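You operate a simulated robot arm through the tools that you are given. There is no shell and no other tool.

You run a simulated two-armed robot. Do the job below in one go: nothing can be reset, and whatever is moved stays where it is left.

## Task
Stick the stock ticket from the upper drawer on the big carton.
Fine: press it flat in the frame; leave the oil tin in; drawer shut and its latch caught again. Where these are worked on the way, their far stop is far enough and under half their travel is too little: drawer latch, upper drawer.

It is judged by the outcome, as a careful person would: the job done as asked, and still so three seconds after it is handed in. It fails if anything else is knocked over, pushed out of place, dropped, spilled or broken.

## Robot
Two 7-joint arms with fingered hands on one trunk that stands fixed in place. Base frame: the origin is at the foot of the trunk, x ahead of it, y to its left, z up. Units: cm, degrees, N and s.
The left shoulder is at [0, 20.9, 106.2], the right one opposite. Each reaches about 121.5 cm from its shoulder. Payload 4 kg a hand.
Tool frame (each hand has its own): the origin (TCP) lies between the finger pads and is the grasp point; the fingertips stand 3.6 cm ahead of it; z points along the fingers, y is the line along which they close. The gripper opens to 12.4 cm; its body begins 4.2 cm behind the TCP. The gripper is a hand of 4 fingers: y runs from the thumb to the fingers, the wrist lies at [-1.5, -9.9, -18.9] in the tool frame.
Orientation is told as [roll, pitch, yaw] about the base's x, y, z axes, in that order, counted from this pose: with the fingers straight down and the wrist toward the robot, the tool's x, y and z point along [0, 1, 0], [1, 0, 0] and [0, 0, -1] of the base frame.

## Interface
- The arms move only by the tool apply_moves. It takes "left_deltas", "right_deltas" or both (then of equal length, played together; a hand with none holds still); each is one flat list of numbers, 6 for each row, row after row: the shift along the tool's x, y, z in units of 500 mm (1.0 is 500 mm), then the turn, a rotation vector about the tool's x, y, z in units of 120 degrees (1.0 is 120 degrees). In form: [dx, dy, dz, ax, ay, az, dx, dy, dz, ax, ay, az, ...]. A call has 1 to 20 rows; each row is the pose to reach, as a shift and turn from the pose commanded when the call began, along the tool's axes at that moment. A call with a number of a shift or a turn outside -1 to 1 is refused whole. A row lasts 0.2 s, in which the tool goes at most 5 cm and 8.6 degrees; a call with a longer step from one row to the next is refused whole. Where a pose cannot be reached the arm comes as near as it can. A force on the tool above 90 N (or 10 N above the force at the start of the call, whichever is more), or a blocked arm, ends the call early, and 0.2 s more pass. In this call time passes only in rows, and 0.2 s behind the last. The reply holds the time, the measured pose of the TCP, the force on the tool along the base axes, the opening and the grip force, in the units named above and with some noise, with the torque about the TCP (base axes, N m) and any sound that the robot's microphone picked up.
- Cameras (640 x 400 px; columns grow to the right, rows downward): "scene" is now at [11.8, 5.91, 129.49]; the picture's right is [0.13, -0.99, -0.00], its down [-0.51, -0.06, -0.86] and it looks along [0.85, 0.11, -0.51] (base axes); focal length 313 px, centre (320, 200). "left" rides on the left gripper at [-7.5, -8.6, -12.3] in its tool frame; the picture's right is [-0.70, -0.34, 0.63], its down [0.65, -0.68, 0.35] and it looks along [0.32, 0.65, 0.69] (tool axes); focal length 275 px, centre (320, 200). "right" rides on the right gripper at [7.5, -8.6, -12.3] in its tool frame; the picture's right is [-0.70, 0.34, -0.63], its down [-0.65, -0.68, 0.35] and it looks along [-0.32, 0.65, 0.69] (tool axes); focal length 275 px, centre (320, 200). There is no depth. A picture from a camera that has moved, and an enlarged one, comes with that camera's place and axes in the base frame and with its lens.
- capture(camera): a new picture of that camera. The clock stands still meanwhile.
- slide_trunk(by): moves the trunk up (or, below 0, down) by that many cm; the arms and the scene camera ride with it, the base frame stays. It gives what a move gives, with no picture.
- curl_fingers(index, middle, ring, thumb_bend, thumb_turn, hand): sets how far each is bent, from 0 (flat) to 100 (curled in); at 30 the hand is open as for a grip, at 70 the pads meet at the TCP. One left out holds its place. A second passes; each finger stops where it meets its share of the squeeze, and holds until it gets a number again. It is the only way to open and close the hand. It gives what a move gives, with no picture; readings hold the bend of each and the force on the fingers (four entries, about 0 where the hand has none), thumb and palm. thumb_turn goes from beside the hand (0) to across from the fingers (100), as for a grip.
- aim_head(pan, tilt): turns the head with the scene camera to pan (to the left, within 86 degrees either way) and tilt (down, from -29 to 69), counted from straight ahead of the robot (the tilt from the chest, where the trunk bows). It gives what a move gives.
- zoom(camera, box): a new picture of the part [left, top, right, bottom] of that camera's present view, enlarged. The clock stands still meanwhile.
- close_job(): hands the job in; it is judged then, once.

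Nothing tells you positions but the pictures and the camera data. Unless the task says otherwise, let go and move clear before handing in.

The tools are called by a JSON object that holds its "method" and its "body". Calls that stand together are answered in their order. apply_moves: Moves the arms, as the interface text tells. Its arguments: {"type":"object","properties":{"left_deltas":{"type":"array","items":{"type":"number"}},"right_deltas":{"type":"array","items":{"type":"number"}}},"required":[]} The other tools are called the same way: slide_trunk (by) moves the trunk up or down; curl_fingers (index, middle, ring, thumb_bend, thumb_turn, hand) moves the fingers one by one; aim_head (pan, tilt) turns the head that bears the scene camera; capture (camera) takes a picture; zoom (camera, box) takes an enlarged picture of a part of a camera's view; close_job () hands the job in.

At the start:

```text
time: 0.0
left_eef_pos: [75.81, 26.68, 102.94]
left_tool_rot: [0.3, -1.1, 0.6]
left_force: [-1.5, -1.1, 1.6]
left_ft_torque: [0.11, -0.14, 0.0]
left_opening: 12.36
left_finger_force: 0.0
left_shape: jaw
left_bend: [30.0, 30.0, 30.0, 30.0, 98.0]
left_finger forces: [0.0, 0.0, 0.0, 0.0, 0.0, 0.0]
right_eef_pos: [67.04, -27.01, 99.0]
right_tool_rot: [0.0, -0.9, -0.1]
right_force: [-1.5, 0.0, -0.8]
right_ft_torque: [-0.04, -0.06, 0.01]
right_opening: 12.38
right_finger_force: 0.0
right_shape: jaw
right_bend: [30.0, 30.0, 30.0, 30.0, 98.0]
right_finger forces: [0.0, 0.1, 0.0, 0.1, 0.1, 0.0]
trunk travel left (down, up): [-22.5, 25.3]
head pan, tilt (commanded): [1.9, 22.7]
```

scene: 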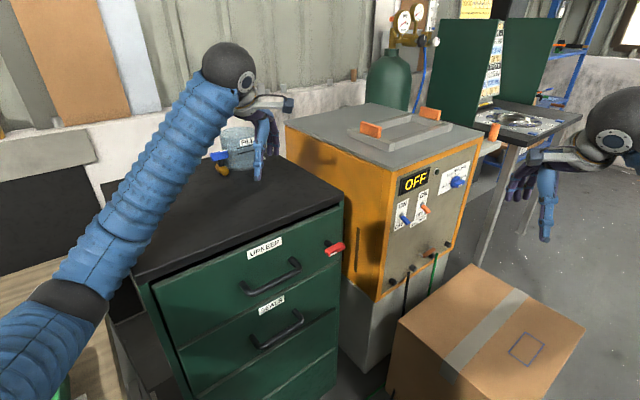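
right: 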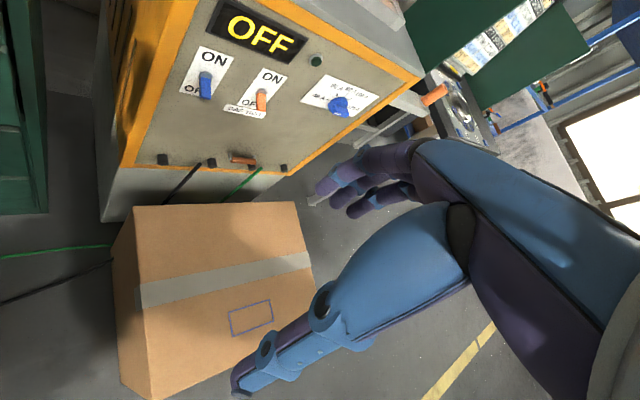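
left: 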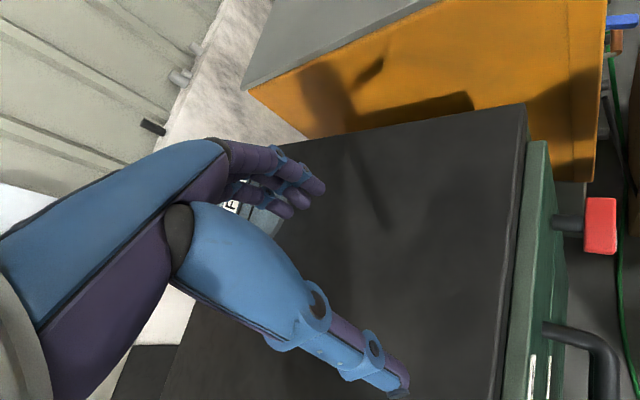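

I see a green drawer cabinet (upper drawer with a handle and a red latch to its right), a welding machine, and the big carton on the floor with a blue frame drawn on it. I start by looking closer at the drawer, the latch and the carton.

{"method": "zoom", "body": {"camera": "scene", "box": [220, 220, 380, 320]}}

{"method": "zoom", "body": {"camera": "scene", "box": [380, 250, 600, 400]}}

{"method": "zoom", "body": {"camera": "left", "box": [480, 130, 640, 400]}}

```text
4.00 times, centred on (300, 270) of scene
camera zoom: at [11.8, 5.91, 129.49], right [0.13, -0.99, 0.0], down [-0.51, -0.06, -0.86], along [0.85, 0.11, -0.51], focal length 1252 px, centre (400, -80)
```

zoom: 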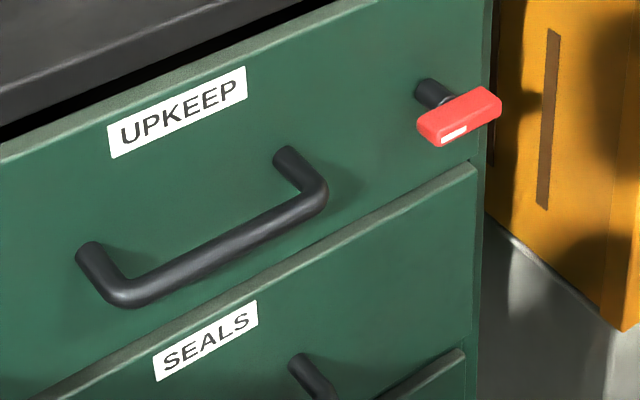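

```text
2.67 times, centred on (490, 325) of scene
camera zoom: at [11.8, 5.91, 129.49], right [0.13, -0.99, 0.0], down [-0.51, -0.06, -0.86], along [0.85, 0.11, -0.51], focal length 835 px, centre (-133, -133)
```

zoom: 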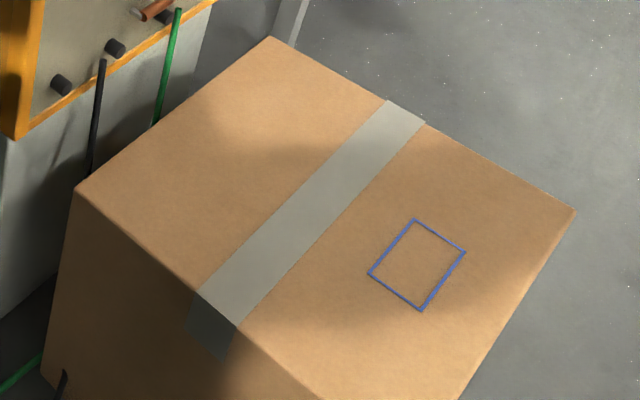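

```text
1.48 times, centred on (560, 265) of left
camera zoom: at [67.12, 18.92, 115.05], right [-0.32, -0.7, -0.64], down [-0.68, 0.64, -0.36], along [0.66, 0.32, -0.68], focal length 408 px, centre (-36, 104)
```

zoom: 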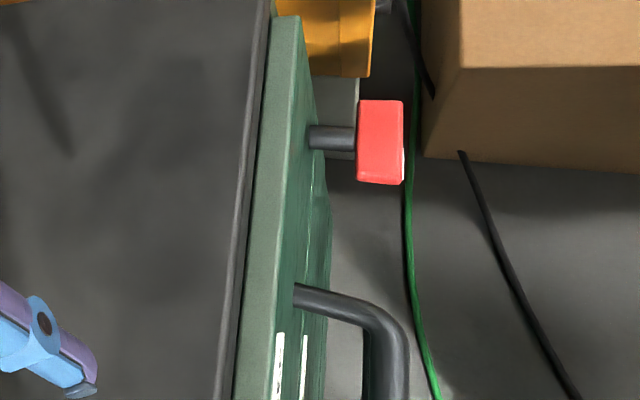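

The cabinet stands turned about 45°: its front faces the robot's right. The latch is a red T-bar near (74, 10, 79), the handle is left of it, and the carton frame is near (77, -48, 42). I look around more before moving.

{"method": "aim_head", "body": {"pan": 5, "tilt": 42}}

{"method": "capture", "body": {"camera": "scene"}}

{"method": "zoom", "body": {"camera": "left", "box": [540, 180, 640, 280]}}

{"method": "zoom", "body": {"camera": "right", "box": [110, 200, 320, 400]}}

```text
time: 0.8
left_eef_pos: [79.78, 20.83, 101.85]
left_tool_rot: [-0.5, -0.6, -2.2]
left_force: [-0.3, -1.0, 1.1]
left_ft_torque: [0.05, -0.02, -0.02]
left_opening: 12.4
left_finger_force: 0.0
left_shape: jaw
left_bend: [30.0, 30.0, 30.0, 30.0, 97.0]
left_finger forces: [0.1, 0.1, 0.0, 0.0, 0.1, 0.0]
right_eef_pos: [70.33, -19.8, 94.71]
right_tool_rot: [5.4, 2.2, 8.2]
right_force: [-3.9, -1.0, 1.4]
right_ft_torque: [0.02, -0.34, -0.04]
right_opening: 12.38
right_finger_force: 0.1
right_shape: jaw
right_bend: [30.0, 30.0, 30.0, 30.0, 98.0]
right_finger forces: [0.0, 0.0, 0.0, 0.1, 0.0, 0.1]
trunk travel left (down, up): [-22.5, 25.3]
head pan, tilt (commanded): [5.0, 42.0]
```

```text
taken
camera scene: at [10.23, 20.54, 126.39], right [0.38, -0.93, 0.01], down [-0.71, -0.3, -0.64], along [0.6, 0.23, -0.77], focal length 313 px, centre (320, 200)
```

scene: 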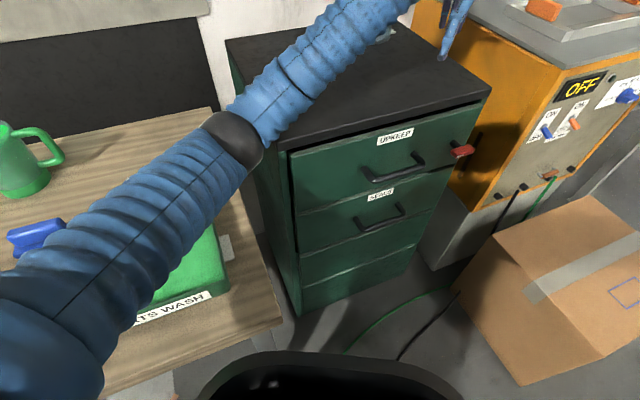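

```text
4.00 times, centred on (590, 230) of left
camera zoom: at [70.72, 13.75, 113.95], right [-0.36, -0.69, -0.63], down [-0.65, 0.67, -0.36], along [0.67, 0.28, -0.69], focal length 1101 px, centre (-760, 80)
```

zoom: 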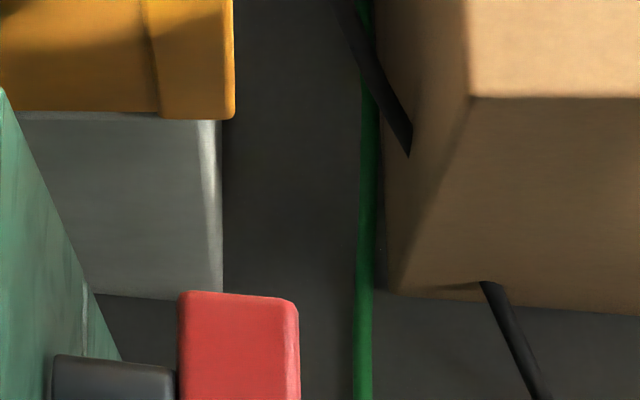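

```text
2.00 times, centred on (215, 300) of right
camera zoom: at [61.43, -14.71, 108.01], right [0.46, -0.69, 0.55], down [-0.6, -0.7, -0.38], along [0.65, -0.16, -0.74], focal length 551 px, centre (530, 0)
```

zoom: 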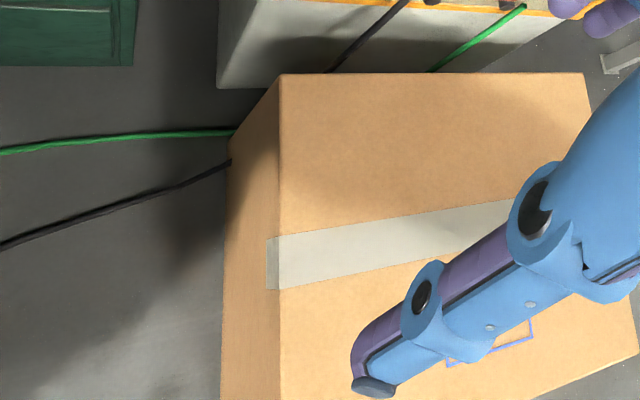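

The aim made both hands and the camera shift more than I expected. I check whether the robot is still settling before anything else.

{"method": "aim_head", "body": {"pan": 5, "tilt": 42}}

{"method": "capture", "body": {"camera": "scene"}}

{"method": "capture", "body": {"camera": "left"}}

{"method": "capture", "body": {"camera": "right"}}

```text
time: 1.4
left_eef_pos: [81.45, 21.75, 102.31]
left_tool_rot: [1.8, -0.8, 0.5]
left_force: [-2.5, 10.7, -5.4]
left_ft_torque: [-0.88, -0.33, -0.08]
left_opening: 12.37
left_finger_force: 0.1
left_shape: jaw
left_bend: [30.0, 30.0, 30.0, 30.0, 98.0]
left_finger forces: [0.1, 0.1, 0.0, 0.0, 0.0, 0.1]
right_eef_pos: [74.88, -11.53, 92.67]
right_tool_rot: [7.2, 2.7, 19.9]
right_force: [-2.3, 3.3, -3.0]
right_ft_torque: [-0.14, -0.15, -0.02]
right_opening: 12.39
right_finger_force: 0.0
right_shape: jaw
right_bend: [30.0, 30.0, 30.0, 30.0, 98.0]
right_finger forces: [0.1, 0.0, 0.1, 0.0, 0.1, 0.0]
trunk travel left (down, up): [-22.5, 25.3]
head pan, tilt (commanded): [5.0, 42.0]
```

```text
taken
camera scene: at [13.43, 20.87, 126.86], right [0.47, -0.88, -0.01], down [-0.68, -0.36, -0.64], along [0.57, 0.31, -0.77], focal length 313 px, centre (320, 200)
```

scene: 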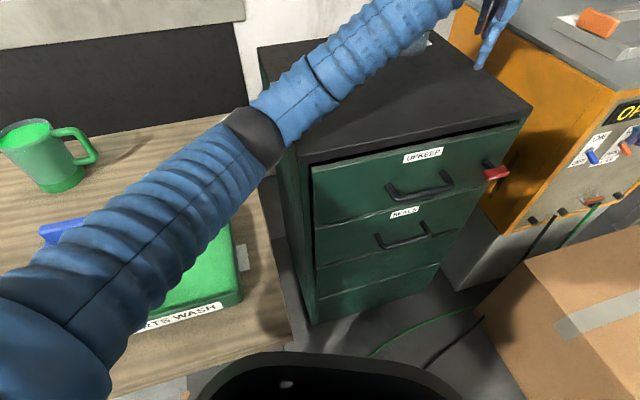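

```text
taken
camera left: at [72.91, 13.7, 114.19], right [-0.32, -0.68, -0.66], down [-0.68, 0.65, -0.33], along [0.65, 0.34, -0.67], focal length 275 px, centre (320, 200)
```

left: 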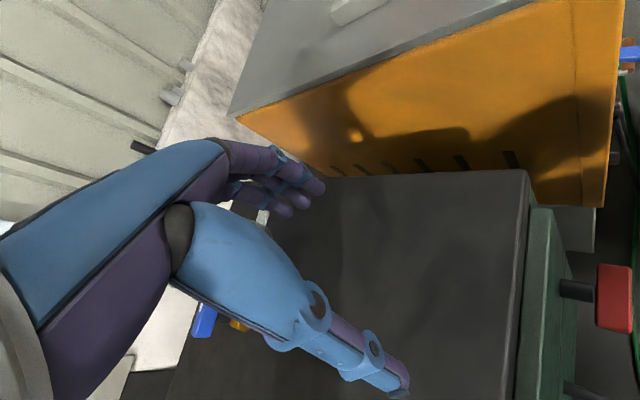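

```text
taken
camera right: at [65.42, -8.57, 106.1], right [0.6, -0.6, 0.53], down [-0.46, -0.8, -0.39], along [0.65, 0.0, -0.76], focal length 275 px, centre (320, 200)
```

right: 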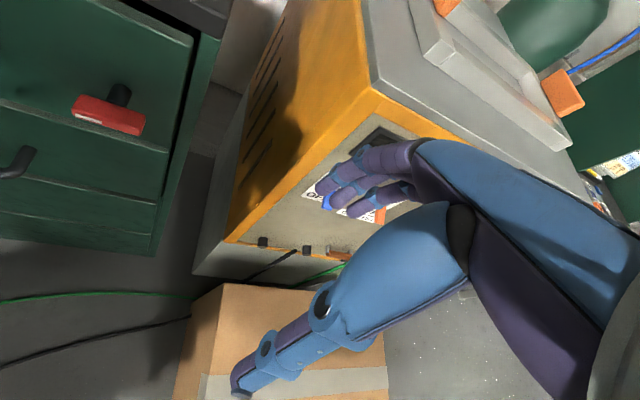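

The robot seems to be drifting on its own: the trunk is yawing left and the right hand swings with it. I test with one holding row for both arms.

{"method": "apply_moves", "body": {"left_deltas": [0, 0, 0, 0, 0, 0], "right_deltas": [0, 0, 0, 0, 0, 0]}}

{"method": "capture", "body": {"camera": "scene"}}

```text
time: 1.8
left_eef_pos: [75.71, -21.89, 109.23]
left_tool_rot: [-4.2, -7.5, -17.2]
left_force: [5.9, 2.0, 12.2]
left_ft_torque: [0.22, 0.54, -0.02]
left_opening: 12.41
left_finger_force: 0.0
left_shape: jaw
left_bend: [30.0, 30.0, 30.0, 30.0, 97.0]
left_finger forces: [0.0, 0.0, 0.0, 0.0, 0.0, 0.1]
right_eef_pos: [59.36, -47.68, 95.71]
right_tool_rot: [5.1, 0.1, 5.4]
right_force: [5.2, 17.7, -0.3]
right_ft_torque: [-1.43, 0.48, 0.01]
right_opening: 12.41
right_finger_force: 0.0
right_shape: jaw
right_bend: [30.0, 30.0, 30.0, 30.0, 97.0]
right_finger forces: [0.0, 0.0, 0.0, 0.0, 0.0, 0.0]
trunk travel left (down, up): [-22.5, 25.3]
head pan, tilt (commanded): [5.0, 42.0]
stopped in row 1 (left hand): the arm was blocked; the commanded pose is now the measured one
```

```text
taken
camera scene: at [13.6, 20.48, 127.22], right [0.38, -0.93, 0.01], down [-0.71, -0.29, -0.64], along [0.6, 0.24, -0.77], focal length 313 px, centre (320, 200)
```

scene: 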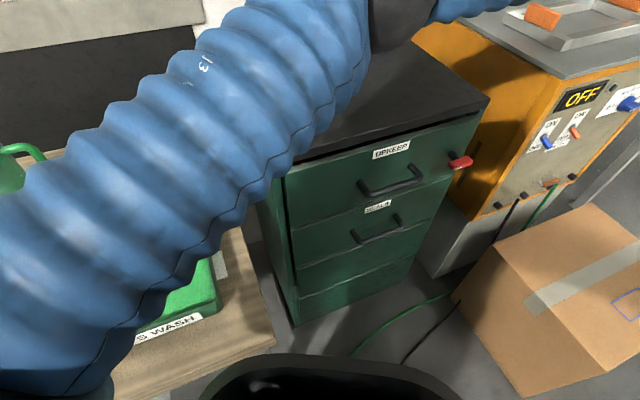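

Both arms swung a lot during that hold. I look from all cameras and hold again in small steps to see whether it settles.

{"method": "apply_moves", "body": {"left_deltas": [0, 0, 0, 0, 0, 0], "right_deltas": [0, 0, 0, 0, 0, 0]}}

{"method": "capture", "body": {"camera": "scene"}}

{"method": "capture", "body": {"camera": "left"}}

{"method": "capture", "body": {"camera": "right"}}

```text
time: 2.1
left_eef_pos: [59.12, -64.68, 104.31]
left_tool_rot: [2.0, -10.2, -36.8]
left_force: [-49.7, -8.3, -69.9]
left_ft_torque: [0.05, -3.87, 0.87]
left_opening: 12.19
left_finger_force: 0.0
left_shape: jaw
left_bend: [29.0, 30.0, 29.0, 30.0, 97.0]
left_finger forces: [0.1, 0.0, 0.1, 0.0, 0.0, 0.0]
right_eef_pos: [21.8, -88.1, 89.65]
right_tool_rot: [6.2, 6.0, -24.5]
right_force: [-15.5, 41.9, -37.1]
right_ft_torque: [-2.15, -0.15, -0.31]
right_opening: 12.39
right_finger_force: 0.1
right_shape: jaw
right_bend: [30.0, 30.0, 30.0, 30.0, 98.0]
right_finger forces: [0.1, 0.0, 0.0, 0.0, 0.0, 0.0]
trunk travel left (down, up): [-22.5, 25.3]
head pan, tilt (commanded): [5.0, 42.0]
stopped in row 1 (left hand): the arm was blocked; the commanded pose is now the measured one
```

```text
taken
camera scene: at [12.41, -3.91, 126.82], right [-0.01, -1.0, -0.02], down [-0.76, 0.02, -0.65], along [0.65, 0.01, -0.76], focal length 313 px, centre (320, 200)
```

scene: 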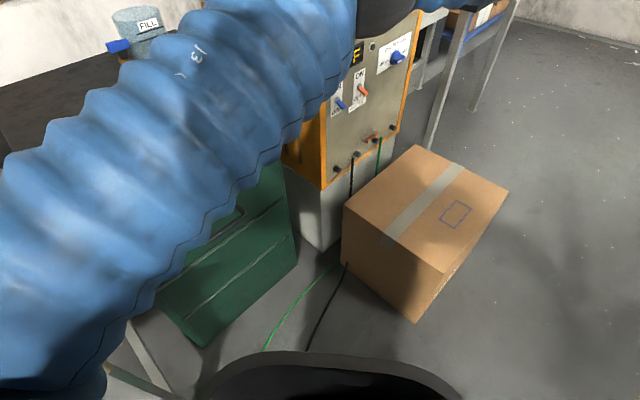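

```text
taken
camera left: at [45.95, -64.58, 114.61], right [-0.58, -0.41, -0.71], down [-0.1, 0.89, -0.44], along [0.81, -0.19, -0.55], focal length 275 px, centre (320, 200)
```

left: 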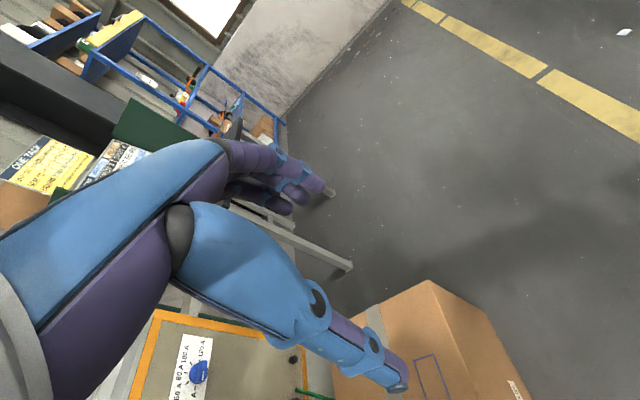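

```text
taken
camera right: at [17.73, -79.37, 103.42], right [0.04, -0.86, 0.51], down [-0.91, -0.25, -0.34], along [0.42, -0.45, -0.79], focal length 275 px, centre (320, 200)
```

right: 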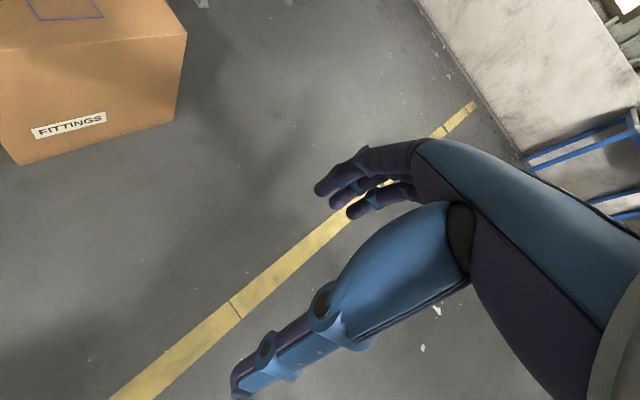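

The trunk itself swings, carrying both hands to the right, clear of objects for now. I keep holding in the shortest steps and watch if it damps.

{"method": "apply_moves", "body": {"left_deltas": [0, 0, 0, 0, 0, 0], "right_deltas": [0, 0, 0, 0, 0, 0]}}

{"method": "capture", "body": {"camera": "scene"}}

```text
time: 2.4
left_eef_pos: [68.04, -57.36, 104.76]
left_tool_rot: [2.8, -4.4, -29.2]
left_force: [-1.6, 4.7, 0.0]
left_ft_torque: [-0.45, -0.26, 0.03]
left_opening: 12.45
left_finger_force: 0.0
left_shape: jaw
left_bend: [30.0, 30.0, 30.0, 30.0, 98.0]
left_finger forces: [0.0, 0.1, 0.1, 0.0, 0.0, 0.0]
right_eef_pos: [41.87, -78.51, 91.06]
right_tool_rot: [9.7, 0.7, -13.1]
right_force: [1.6, 4.4, -0.1]
right_ft_torque: [-0.32, 0.16, -0.06]
right_opening: 12.41
right_finger_force: 0.1
right_shape: jaw
right_bend: [30.0, 30.0, 30.0, 30.0, 97.0]
right_finger forces: [0.0, 0.0, 0.0, 0.1, 0.0, 0.1]
trunk travel left (down, up): [-22.5, 25.3]
head pan, tilt (commanded): [5.0, 42.0]
stopped in row 1 (left hand): the arm was blocked; the commanded pose is now the measured one
```

```text
taken
camera scene: at [19.88, -18.52, 127.48], right [-0.11, -0.99, -0.11], down [-0.76, 0.15, -0.63], along [0.64, 0.01, -0.77], focal length 313 px, centre (320, 200)
```

scene: 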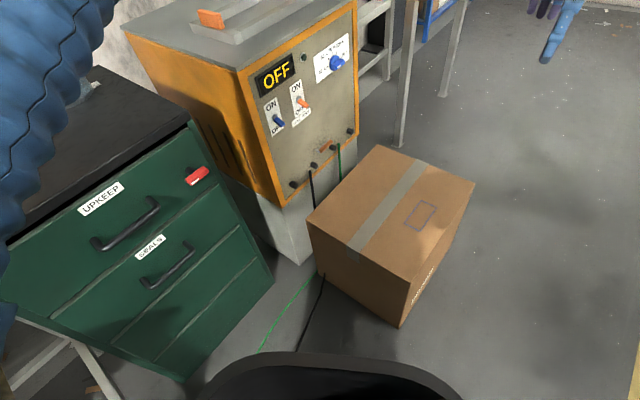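

The motion slowed and is reversing. I keep holding.

{"method": "apply_moves", "body": {"left_deltas": [0, 0, 0, 0, 0, 0], "right_deltas": [0, 0, 0, 0, 0, 0]}}

{"method": "capture", "body": {"camera": "scene"}}

```text
time: 2.7
left_eef_pos: [70.53, -21.96, 107.05]
left_tool_rot: [-8.2, -6.6, -15.8]
left_force: [-2.5, 0.9, -1.0]
left_ft_torque: [-0.09, -0.18, 0.07]
left_opening: 12.36
left_finger_force: 0.1
left_shape: jaw
left_bend: [30.0, 30.0, 30.0, 30.0, 97.0]
left_finger forces: [0.1, 0.0, 0.0, 0.0, 0.0, 0.0]
right_eef_pos: [47.91, -51.0, 99.27]
right_tool_rot: [-2.0, 0.1, -2.1]
right_force: [-5.6, 2.1, 4.5]
right_ft_torque: [-0.13, -0.45, -0.05]
right_opening: 12.41
right_finger_force: 0.1
right_shape: jaw
right_bend: [30.0, 30.0, 30.0, 30.0, 97.0]
right_finger forces: [0.1, 0.0, 0.0, 0.1, 0.1, 0.1]
trunk travel left (down, up): [-22.5, 25.3]
head pan, tilt (commanded): [5.0, 42.0]
stopped in row 1 (left hand): the arm was blocked; the commanded pose is now the measured one
```

```text
taken
camera scene: at [29.77, -5.34, 126.54], right [-0.2, -0.98, 0.02], down [-0.76, 0.15, -0.63], along [0.61, -0.14, -0.78], focal length 313 px, centre (320, 200)
```

scene: 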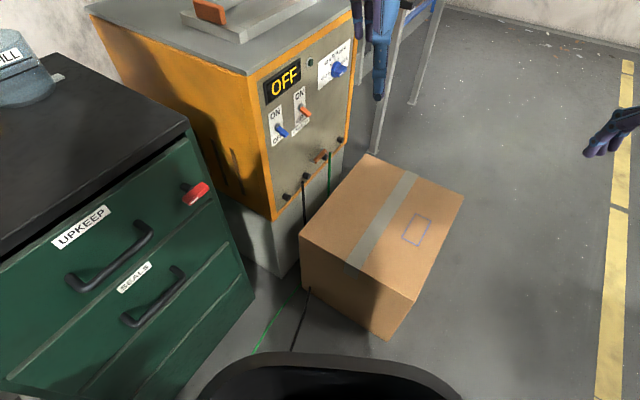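

Still swinging, but forces are small. I hold again.

{"method": "apply_moves", "body": {"left_deltas": [0, 0, 0, 0, 0, 0], "right_deltas": [0, 0, 0, 0, 0, 0]}}

{"method": "capture", "body": {"camera": "scene"}}

```text
time: 3.1
left_eef_pos: [56.37, 0.26, 107.1]
left_tool_rot: [-7.2, -6.4, 4.1]
left_force: [5.5, -1.3, -1.2]
left_ft_torque: [0.01, 0.36, -0.11]
left_opening: 12.42
left_finger_force: 0.0
left_shape: jaw
left_bend: [30.0, 30.0, 30.0, 30.0, 98.0]
left_finger forces: [0.1, 0.0, 0.1, 0.0, 0.1, 0.0]
right_eef_pos: [49.85, -38.96, 100.1]
right_tool_rot: [4.9, 4.3, 19.9]
right_force: [0.6, -2.0, 1.9]
right_ft_torque: [0.13, 0.09, -0.02]
right_opening: 12.4
right_finger_force: 0.2
right_shape: jaw
right_bend: [30.0, 30.0, 30.0, 30.0, 97.0]
right_finger forces: [0.1, 0.0, 0.1, 0.1, 0.0, 0.1]
trunk travel left (down, up): [-22.5, 25.3]
head pan, tilt (commanded): [5.0, 42.0]
stopped in row 1 (left hand): the arm was blocked; the commanded pose is now the measured one
```

```text
taken
camera scene: at [29.85, 6.68, 126.42], right [0.13, -0.99, 0.01], down [-0.82, -0.11, -0.55], along [0.55, 0.06, -0.83], focal length 313 px, centre (320, 200)
```

scene: 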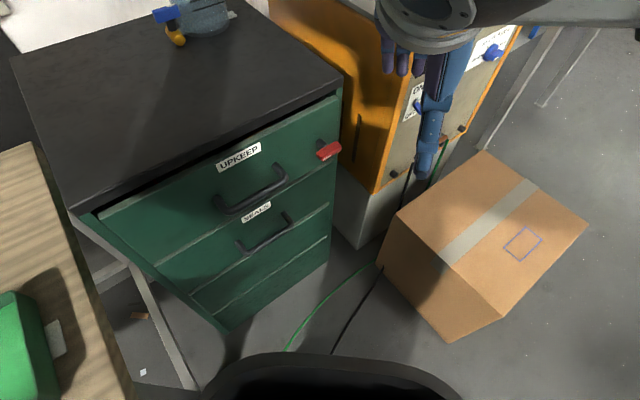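

Nothing is disturbed so far; the swing looks smaller. I keep holding.

{"method": "apply_moves", "body": {"left_deltas": [0, 0, 0, 0, 0, 0], "right_deltas": [0, 0, 0, 0, 0, 0]}}

{"method": "capture", "body": {"camera": "scene"}}

```text
time: 3.4
left_eef_pos: [34.02, -16.69, 111.38]
left_tool_rot: [-4.1, -14.9, -8.3]
left_force: [1.5, -0.7, 1.9]
left_ft_torque: [0.1, 0.13, -0.03]
left_opening: 12.4
left_finger_force: 0.1
left_shape: jaw
left_bend: [30.0, 30.0, 30.0, 30.0, 97.0]
left_finger forces: [0.1, 0.0, 0.0, 0.0, 0.0, 0.0]
right_eef_pos: [21.96, -53.86, 101.71]
right_tool_rot: [5.4, -4.1, 9.9]
right_force: [5.3, -0.7, 2.3]
right_ft_torque: [-0.03, 0.39, -0.02]
right_opening: 12.39
right_finger_force: 0.0
right_shape: jaw
right_bend: [30.0, 30.0, 30.0, 30.0, 98.0]
right_finger forces: [0.1, 0.1, 0.0, 0.1, 0.0, 0.1]
trunk travel left (down, up): [-22.5, 25.3]
head pan, tilt (commanded): [5.0, 42.0]
stopped in row 1 (left hand): the arm was blocked; the commanded pose is now the measured one
```

```text
taken
camera scene: at [8.48, -1.49, 127.23], right [0.03, -1.0, -0.01], down [-0.75, -0.01, -0.66], along [0.66, 0.02, -0.75], focal length 313 px, centre (320, 200)
```

scene: 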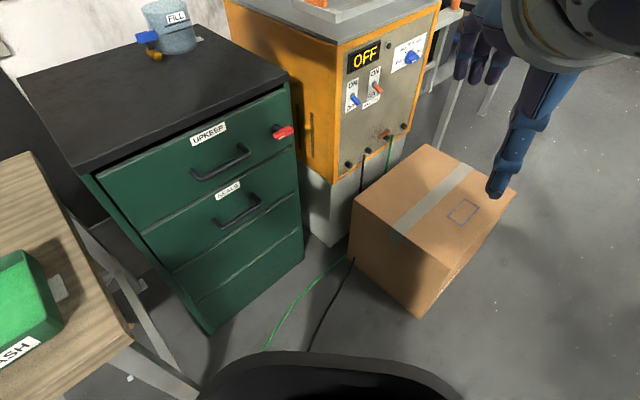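

Both hands are now close to the body, clear of everything. I keep holding to let it damp.

{"method": "apply_moves", "body": {"left_deltas": [0, 0, 0, 0, 0, 0], "right_deltas": [0, 0, 0, 0, 0, 0]}}

{"method": "capture", "body": {"camera": "scene"}}

```text
time: 3.9
left_eef_pos: [51.7, -1.93, 110.11]
left_tool_rot: [-2.0, -8.2, 5.4]
left_force: [1.8, -0.5, -1.7]
left_ft_torque: [0.07, 0.18, 0.08]
left_opening: 12.4
left_finger_force: 0.0
left_shape: jaw
left_bend: [30.0, 30.0, 30.0, 30.0, 98.0]
left_finger forces: [0.0, 0.0, 0.1, 0.0, 0.1, 0.1]
right_eef_pos: [46.56, -39.91, 99.36]
right_tool_rot: [8.7, 1.2, 23.3]
right_force: [0.9, -2.6, -2.2]
right_ft_torque: [0.18, 0.04, 0.04]
right_opening: 12.39
right_finger_force: 0.2
right_shape: jaw
right_bend: [30.0, 30.0, 30.0, 30.0, 98.0]
right_finger forces: [0.1, 0.0, 0.0, 0.0, 0.1, 0.1]
trunk travel left (down, up): [-22.5, 25.3]
head pan, tilt (commanded): [5.0, 42.0]
stopped in row 1 (right hand): the arm was blocked; the commanded pose is now the measured one
```

```text
taken
camera scene: at [19.99, -11.18, 126.98], right [-0.01, -1.0, -0.08], down [-0.78, 0.06, -0.62], along [0.63, 0.06, -0.78], focal length 313 px, centre (320, 200)
```

scene: 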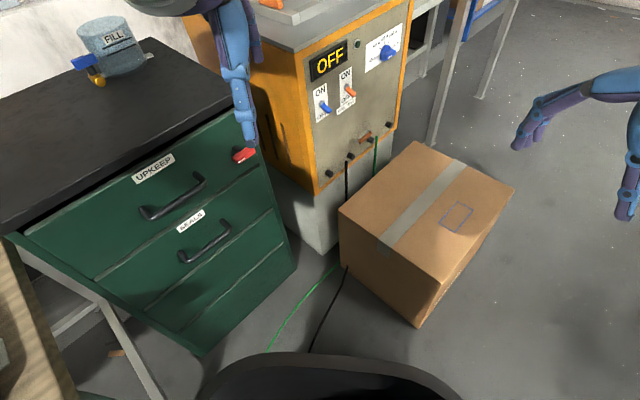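

The sway persists. I raise the trunk so that both hands are well above all objects while it settles.

{"method": "slide_trunk", "body": {"by": 12}}

{"method": "capture", "body": {"camera": "scene"}}

```text
time: 4.2
left_eef_pos: [41.65, 16.3, 112.89]
left_tool_rot: [-4.1, -4.7, 18.8]
left_force: [-1.1, -1.6, 1.2]
left_ft_torque: [0.14, -0.16, 0.04]
left_opening: 12.4
left_finger_force: 0.0
left_shape: jaw
left_bend: [30.0, 30.0, 30.0, 30.0, 98.0]
left_finger forces: [0.0, 0.0, 0.0, 0.1, 0.1, 0.1]
right_eef_pos: [45.09, -22.55, 104.73]
right_tool_rot: [7.6, 5.8, 38.4]
right_force: [-5.0, -0.2, 2.1]
right_ft_torque: [0.01, -0.37, -0.02]
right_opening: 12.37
right_finger_force: 0.1
right_shape: jaw
right_bend: [30.0, 30.0, 30.0, 30.0, 97.0]
right_finger forces: [0.1, 0.0, 0.0, 0.1, 0.0, 0.0]
trunk travel left (down, up): [-22.5, 25.2]
head pan, tilt (commanded): [5.0, 42.0]
stopped: the arm was blocked; the commanded pose is now the measured one
```

```text
taken
camera scene: at [15.98, 6.03, 126.68], right [0.17, -0.99, 0.01], down [-0.75, -0.13, -0.64], along [0.64, 0.1, -0.77], focal length 313 px, centre (320, 200)
```

scene: 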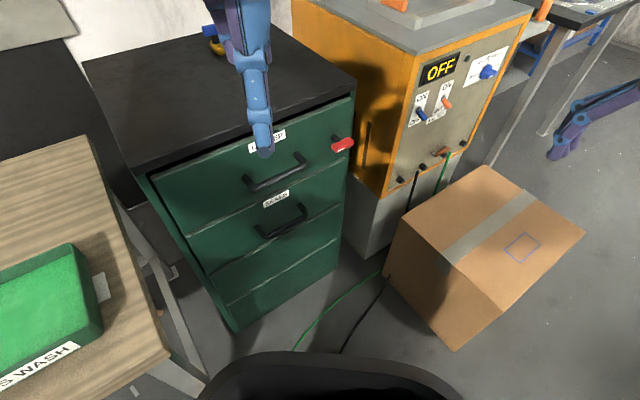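

The slide stopped early, but the hands now hang near the robot, clear of things. I hold again and compare.

{"method": "apply_moves", "body": {"left_deltas": [0, 0, 0, 0, 0, 0], "right_deltas": [0, 0, 0, 0, 0, 0]}}

{"method": "capture", "body": {"camera": "scene"}}

```text
time: 4.5
left_eef_pos: [36.3, -1.14, 111.89]
left_tool_rot: [-2.6, -7.2, 4.7]
left_force: [-2.6, -1.3, 0.0]
left_ft_torque: [0.18, -0.32, 0.06]
left_opening: 12.39
left_finger_force: 0.1
left_shape: jaw
left_bend: [30.0, 30.0, 30.0, 30.0, 97.0]
left_finger forces: [0.0, 0.0, 0.0, 0.0, 0.0, 0.0]
right_eef_pos: [32.87, -40.51, 103.61]
right_tool_rot: [10.7, 4.4, 25.5]
right_force: [-0.7, -2.6, 0.1]
right_ft_torque: [0.15, -0.14, -0.08]
right_opening: 12.36
right_finger_force: 0.0
right_shape: jaw
right_bend: [30.0, 30.0, 30.0, 30.0, 98.0]
right_finger forces: [0.0, 0.0, 0.1, 0.0, 0.1, 0.1]
trunk travel left (down, up): [-22.5, 25.2]
head pan, tilt (commanded): [5.0, 42.0]
stopped in row 1 (right hand): the arm was blocked; the commanded pose is now the measured one
```

```text
taken
camera scene: at [12.51, -0.85, 126.62], right [0.04, -1.0, -0.03], down [-0.76, -0.01, -0.65], along [0.65, 0.05, -0.76], focal length 313 px, centre (320, 200)
```

scene: 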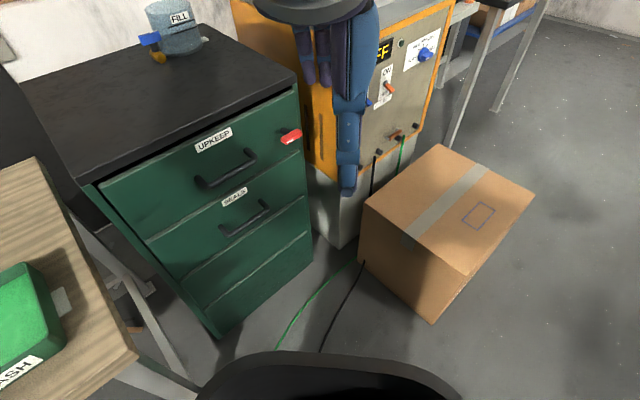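

The swing is shrinking and the hands stay clear. I keep holding.

{"method": "apply_moves", "body": {"left_deltas": [0, 0, 0, 0, 0, 0], "right_deltas": [0, 0, 0, 0, 0, 0]}}

{"method": "capture", "body": {"camera": "scene"}}

```text
time: 4.9
left_eef_pos: [39.69, 5.53, 111.19]
left_tool_rot: [-4.0, -5.7, 9.7]
left_force: [0.0, 1.1, 1.0]
left_ft_torque: [-0.07, -0.01, -0.05]
left_opening: 12.4
left_finger_force: 0.1
left_shape: jaw
left_bend: [30.0, 30.0, 30.0, 30.0, 97.0]
left_finger forces: [0.1, 0.1, 0.0, 0.1, 0.1, 0.1]
right_eef_pos: [38.27, -34.01, 103.54]
right_tool_rot: [9.5, 5.8, 29.8]
right_force: [-0.4, 0.9, 0.2]
right_ft_torque: [-0.01, -0.07, -0.02]
right_opening: 12.4
right_finger_force: 0.0
right_shape: jaw
right_bend: [30.0, 30.0, 30.0, 30.0, 98.0]
right_finger forces: [0.1, 0.1, 0.0, 0.0, 0.0, 0.0]
trunk travel left (down, up): [-22.5, 25.2]
head pan, tilt (commanded): [5.0, 42.0]
```

```text
taken
camera scene: at [13.21, 1.39, 126.36], right [0.09, -1.0, -0.01], down [-0.77, -0.07, -0.63], along [0.63, 0.06, -0.77], focal length 313 px, centre (320, 200)
```

scene: 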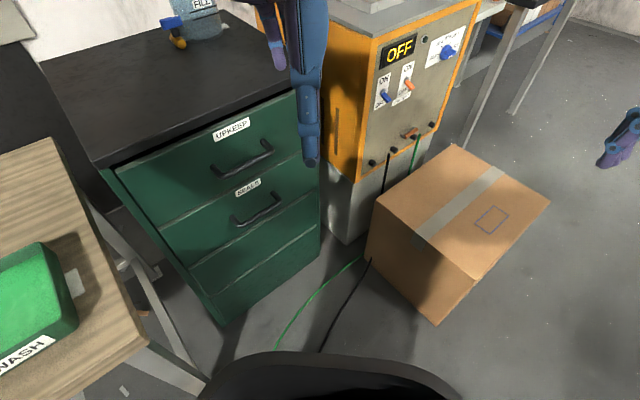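

It has nearly settled. I hold a little longer to confirm.

{"method": "apply_moves", "body": {"left_deltas": [0, 0, 0, 0, 0, 0, 0, 0, 0, 0, 0, 0, 0, 0, 0, 0, 0, 0], "right_deltas": [0, 0, 0, 0, 0, 0, 0, 0, 0, 0, 0, 0, 0, 0, 0, 0, 0, 0]}}

{"method": "capture", "body": {"camera": "scene"}}

```text
time: 5.7
left_eef_pos: [39.77, 3.58, 111.2]
left_tool_rot: [-3.7, -5.9, 8.7]
left_force: [-0.7, 0.0, -0.2]
left_ft_torque: [0.02, 0.01, -0.02]
left_opening: 12.42
left_finger_force: 0.0
left_shape: jaw
left_bend: [30.0, 30.0, 30.0, 30.0, 97.0]
left_finger forces: [0.1, 0.0, 0.0, 0.0, 0.1, 0.0]
right_eef_pos: [37.9, -35.94, 103.42]
right_tool_rot: [9.8, 5.8, 29.0]
right_force: [0.1, 0.1, -0.5]
right_ft_torque: [0.0, -0.01, 0.02]
right_opening: 12.4
right_finger_force: 0.1
right_shape: jaw
right_bend: [30.0, 30.0, 30.0, 30.0, 98.0]
right_finger forces: [0.0, 0.1, 0.1, 0.0, 0.1, 0.0]
trunk travel left (down, up): [-22.5, 25.2]
head pan, tilt (commanded): [5.0, 42.0]
```

```text
taken
camera scene: at [13.63, 0.46, 126.41], right [0.09, -1.0, -0.01], down [-0.77, -0.06, -0.63], along [0.63, 0.07, -0.77], focal length 313 px, centre (320, 200)
```

scene: 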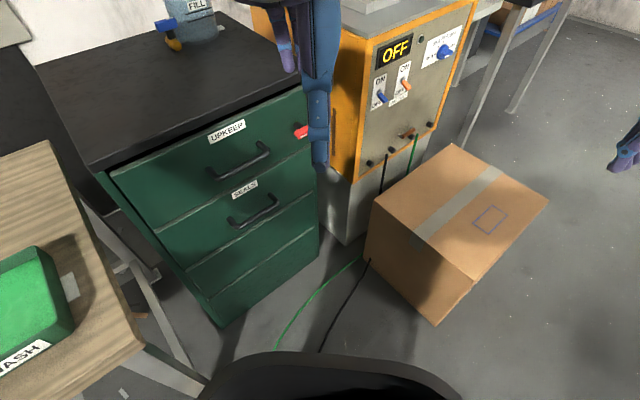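

The robot is now still, and nothing has been disturbed. I move the left hand gently out to the left so the camera can see the latch and the drawer.

{"method": "apply_moves", "body": {"left_deltas": [0.01, 0, 0, 0, 0, 0, 0.04, 0, 0, 0, 0, 0, 0.09, 0, 0, 0, 0, 0, 0.15, 0.0, 0, 0, 0, 0, 0.22, 0, 0, 0, 0, 0, 0.29, 0, 0, 0, 0, 0, 0.35, 0, 0, 0, 0, 0, 0.41, 0, 0, 0, 0, 0, 0.46, 0, 0, 0, 0, 0, 0.49, 0, 0, 0, 0, 0, 0.5, 0, 0, 0, 0, 0, 0.5, 0, 0, 0, 0, 0]}}

{"method": "capture", "body": {"camera": "scene"}}

{"method": "capture", "body": {"camera": "right"}}

{"method": "capture", "body": {"camera": "left"}}

```text
time: 8.3
left_eef_pos: [42.23, 29.78, 115.84]
left_tool_rot: [-3.7, -5.8, 8.6]
left_force: [-1.3, -0.5, -0.3]
left_ft_torque: [0.05, 0.01, 0.01]
left_opening: 12.42
left_finger_force: 0.1
left_shape: jaw
left_bend: [30.0, 30.0, 30.0, 30.0, 97.0]
left_finger forces: [0.0, 0.0, 0.0, 0.0, 0.0, 0.0]
left hand out of reach, approached as far as the arm can: row 2, 3, 4, 5, 6, 7, 8, 9, 10, 11, 12
right_eef_pos: [37.77, -35.67, 103.47]
right_tool_rot: [9.8, 5.8, 29.1]
right_force: [0.6, -0.1, 0.6]
right_ft_torque: [0.01, -0.02, 0.04]
right_opening: 12.4
right_finger_force: 0.0
right_shape: jaw
right_bend: [30.0, 30.0, 30.0, 30.0, 98.0]
right_finger forces: [0.0, 0.0, 0.0, 0.0, 0.0, 0.0]
trunk travel left (down, up): [-22.5, 25.2]
head pan, tilt (commanded): [5.0, 42.0]
```

```text
taken
camera scene: at [13.54, 0.59, 126.43], right [0.09, -1.0, -0.01], down [-0.77, -0.06, -0.63], along [0.63, 0.07, -0.77], focal length 313 px, centre (320, 200)
```

scene: 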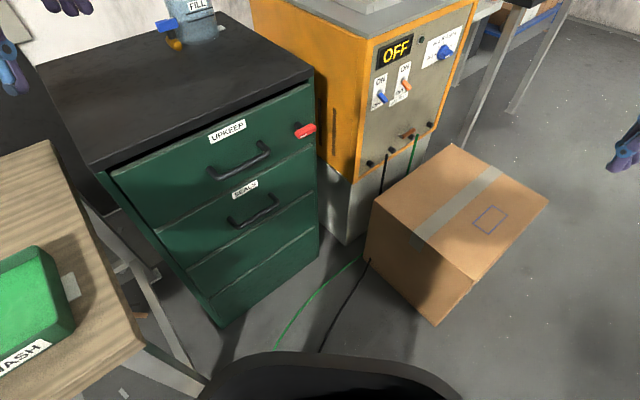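

```text
taken
camera right: at [29.01, -34.46, 117.62], right [0.72, -0.51, 0.47], down [-0.35, -0.86, -0.38], along [0.59, 0.11, -0.8], focal length 275 px, centre (320, 200)
```

right: 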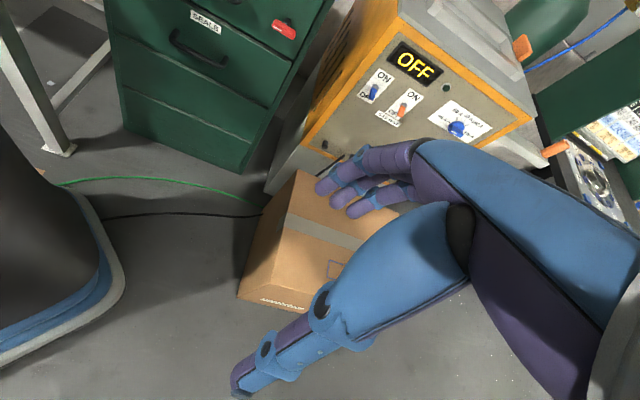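

```text
taken
camera left: at [33.58, 21.59, 127.66], right [-0.16, -0.77, -0.62], down [-0.73, 0.52, -0.45], along [0.67, 0.37, -0.64], focal length 275 px, centre (320, 200)
```

left: 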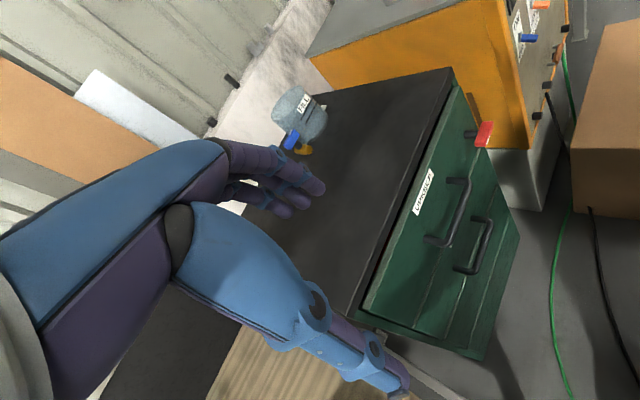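

Stable now, and all three cameras see the cabinet. I enlarge the latch and the handle from each camera to fix their positions.

{"method": "zoom", "body": {"camera": "scene", "box": [200, 100, 360, 200]}}

{"method": "zoom", "body": {"camera": "left", "box": [400, 100, 528, 180]}}

{"method": "zoom", "body": {"camera": "left", "box": [400, 160, 528, 280]}}

{"method": "zoom", "body": {"camera": "right", "box": [160, 0, 320, 100]}}

```text
4.00 times, centred on (280, 150) of scene
camera zoom: at [13.54, 0.59, 126.43], right [0.09, -1.0, -0.01], down [-0.77, -0.06, -0.63], along [0.63, 0.07, -0.77], focal length 1252 px, centre (480, 400)
```

zoom: 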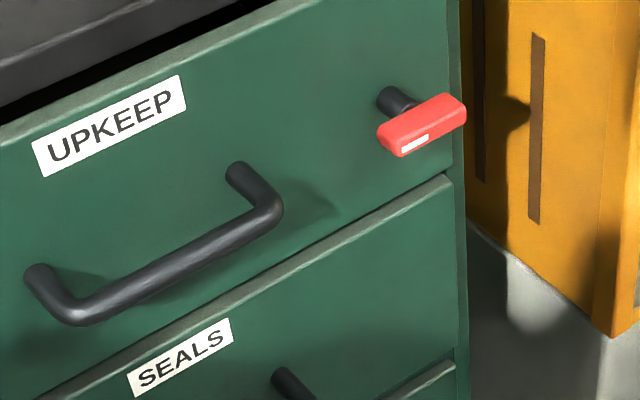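

```text
5.00 times, centred on (464, 140) of left
camera zoom: at [33.58, 21.59, 127.66], right [-0.16, -0.77, -0.62], down [-0.73, 0.52, -0.45], along [0.67, 0.37, -0.64], focal length 1376 px, centre (-400, 500)
```

zoom: 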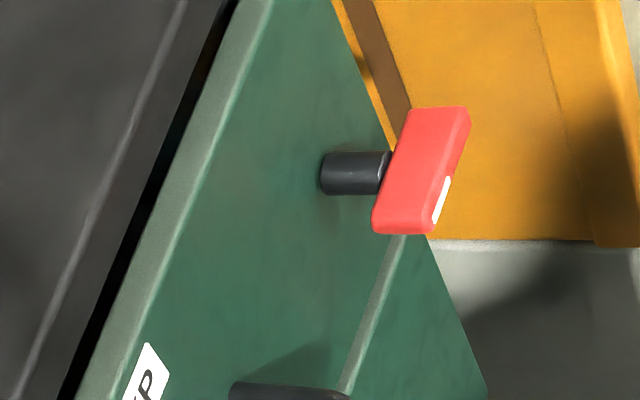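

```text
3.33 times, centred on (464, 220) of left
camera zoom: at [33.58, 21.59, 127.66], right [-0.16, -0.77, -0.62], down [-0.73, 0.52, -0.45], along [0.67, 0.37, -0.64], focal length 918 px, centre (-160, 133)
```

zoom: 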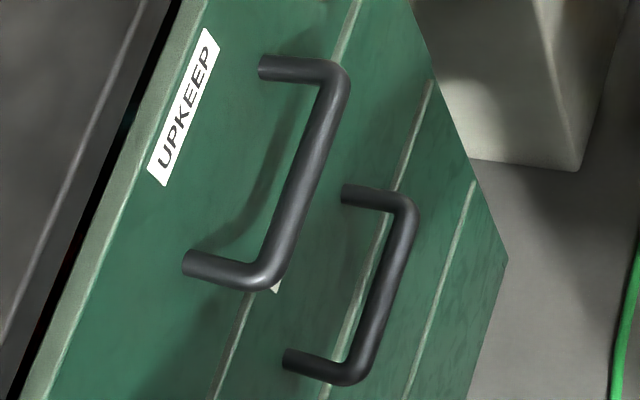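

```text
4.00 times, centred on (240, 50) of right
camera zoom: at [29.01, -34.46, 117.62], right [0.72, -0.51, 0.47], down [-0.35, -0.86, -0.38], along [0.59, 0.11, -0.8], focal length 1101 px, centre (640, 800)
```

zoom: 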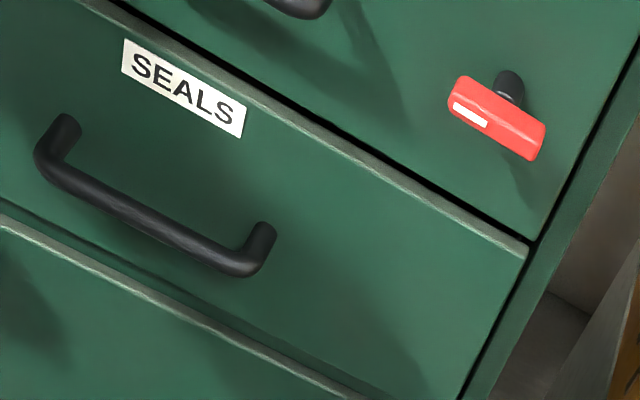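

The latch bar centre is near (74.2, 10.3, 78.5) and the drawer front faces about 45° toward the robot's right. I bring the right hand in front of the latch, fingers pointing at it (thumb below), stopping well short.

{"method": "apply_moves", "body": {"right_deltas": [0.003, 0.007, 0.005, -0.008, 0, -0.002, 0.011, 0.03, 0.019, -0.031, 0.002, -0.007, 0.024, 0.067, 0.042, -0.07, 0.003, -0.016, 0.042, 0.119, 0.075, -0.125, 0.006, -0.028, 0.063, 0.178, 0.112, -0.187, 0.009, -0.043, 0.084, 0.237, 0.149, -0.249, 0.012, -0.057, 0.105, 0.297, 0.186, -0.312, 0.015, -0.071, 0.126, 0.356, 0.224, -0.374, 0.018, -0.085, 0.147, 0.416, 0.261, -0.436, 0.021, -0.1, 0.168, 0.475, 0.298, -0.499, 0.024, -0.114, 0.189, 0.534, 0.336, -0.561, 0.027, -0.128, 0.21, 0.594, 0.373, -0.623, 0.03, -0.142, 0.229, 0.646, 0.405, -0.678, 0.033, -0.155, 0.245, 0.69, 0.433, -0.724, 0.035, -0.166, 0.255, 0.72, 0.452, -0.756, 0.037, -0.173, 0.26, 0.735, 0.461, -0.771, 0.038, -0.176, 0.263, 0.742, 0.466, -0.779, 0.038, -0.178]}}

{"method": "capture", "body": {"camera": "scene"}}

{"method": "capture", "body": {"camera": "right"}}

{"method": "capture", "body": {"camera": "left"}}

```text
time: 11.9
left_eef_pos: [42.28, 29.71, 115.86]
left_tool_rot: [-3.9, -5.8, 8.7]
left_force: [0.7, 0.2, 0.2]
left_ft_torque: [0.02, 0.01, -0.02]
left_opening: 12.4
left_finger_force: 0.0
left_shape: jaw
left_bend: [30.0, 30.0, 30.0, 30.0, 97.0]
left_finger forces: [0.0, 0.0, 0.0, 0.0, 0.0, 0.0]
right_eef_pos: [60.07, -3.89, 78.98]
right_tool_rot: [-144.4, -90.0, -170.6]
right_force: [0.4, 0.3, 1.3]
right_ft_torque: [-0.02, -0.03, -0.01]
right_opening: 12.41
right_finger_force: 0.1
right_shape: jaw
right_bend: [30.0, 30.0, 30.0, 30.0, 98.0]
right_finger forces: [0.1, 0.0, 0.0, 0.0, 0.1, 0.0]
right hand out of reach, approached as far as the arm can: row 2, 3, 4, 5, 6, 7, 8, 9, 10
trunk travel left (down, up): [-22.5, 25.2]
head pan, tilt (commanded): [5.0, 42.0]
```

```text
taken
camera scene: at [13.54, 0.66, 126.43], right [0.09, -1.0, -0.01], down [-0.77, -0.06, -0.63], along [0.63, 0.06, -0.77], focal length 313 px, centre (320, 200)
```

scene: 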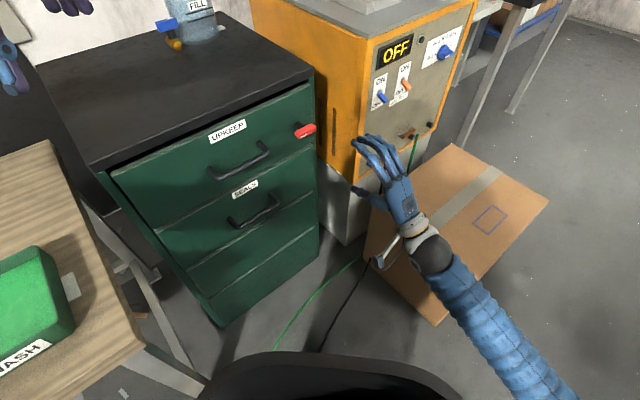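

```text
taken
camera right: at [46.09, -7.19, 70.54], right [0.04, -0.94, 0.34], down [0.7, -0.21, -0.68], along [0.71, 0.27, 0.65], focal length 275 px, centre (320, 200)
```

right: 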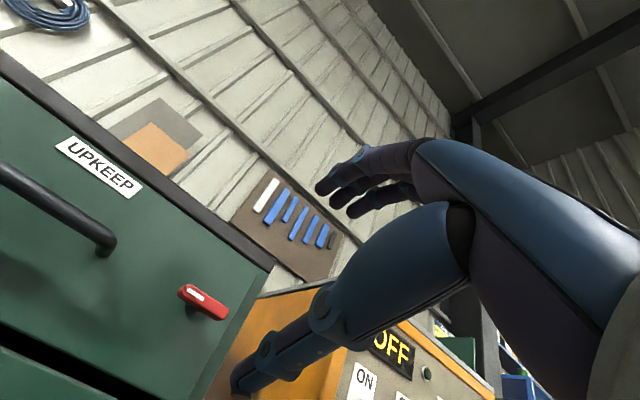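

```text
taken
camera left: at [33.59, 21.64, 127.65], right [-0.16, -0.77, -0.62], down [-0.73, 0.52, -0.45], along [0.67, 0.37, -0.64], focal length 275 px, centre (320, 200)
```

left: 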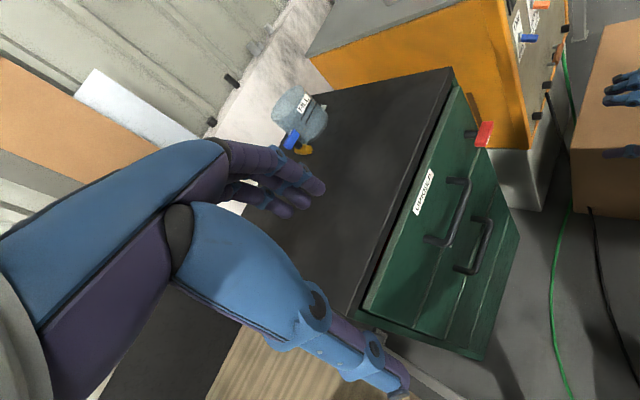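

The right hand is in front of the latch as intended, and its camera confirms the latch position. I look closely at the latch from here.

{"method": "zoom", "body": {"camera": "right", "box": [130, 250, 290, 350]}}

{"method": "zoom", "body": {"camera": "scene", "box": [240, 90, 440, 215]}}

```text
4.00 times, centred on (210, 300) of right
camera zoom: at [46.09, -7.19, 70.54], right [0.04, -0.94, 0.34], down [0.7, -0.21, -0.68], along [0.71, 0.27, 0.65], focal length 1101 px, centre (760, -200)
```

zoom: 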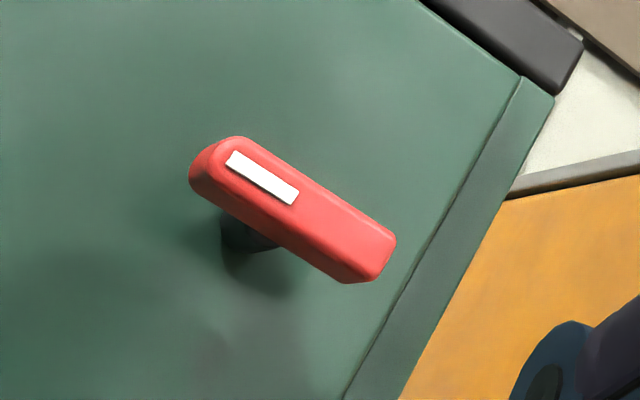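

```text
3.20 times, centred on (340, 152) of scene
camera zoom: at [13.54, 0.66, 126.43], right [0.09, -1.0, -0.01], down [-0.77, -0.06, -0.63], along [0.63, 0.06, -0.77], focal length 1002 px, centre (256, 352)
```

zoom: 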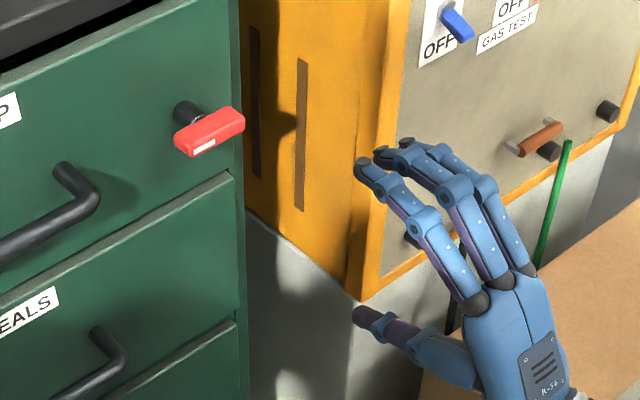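

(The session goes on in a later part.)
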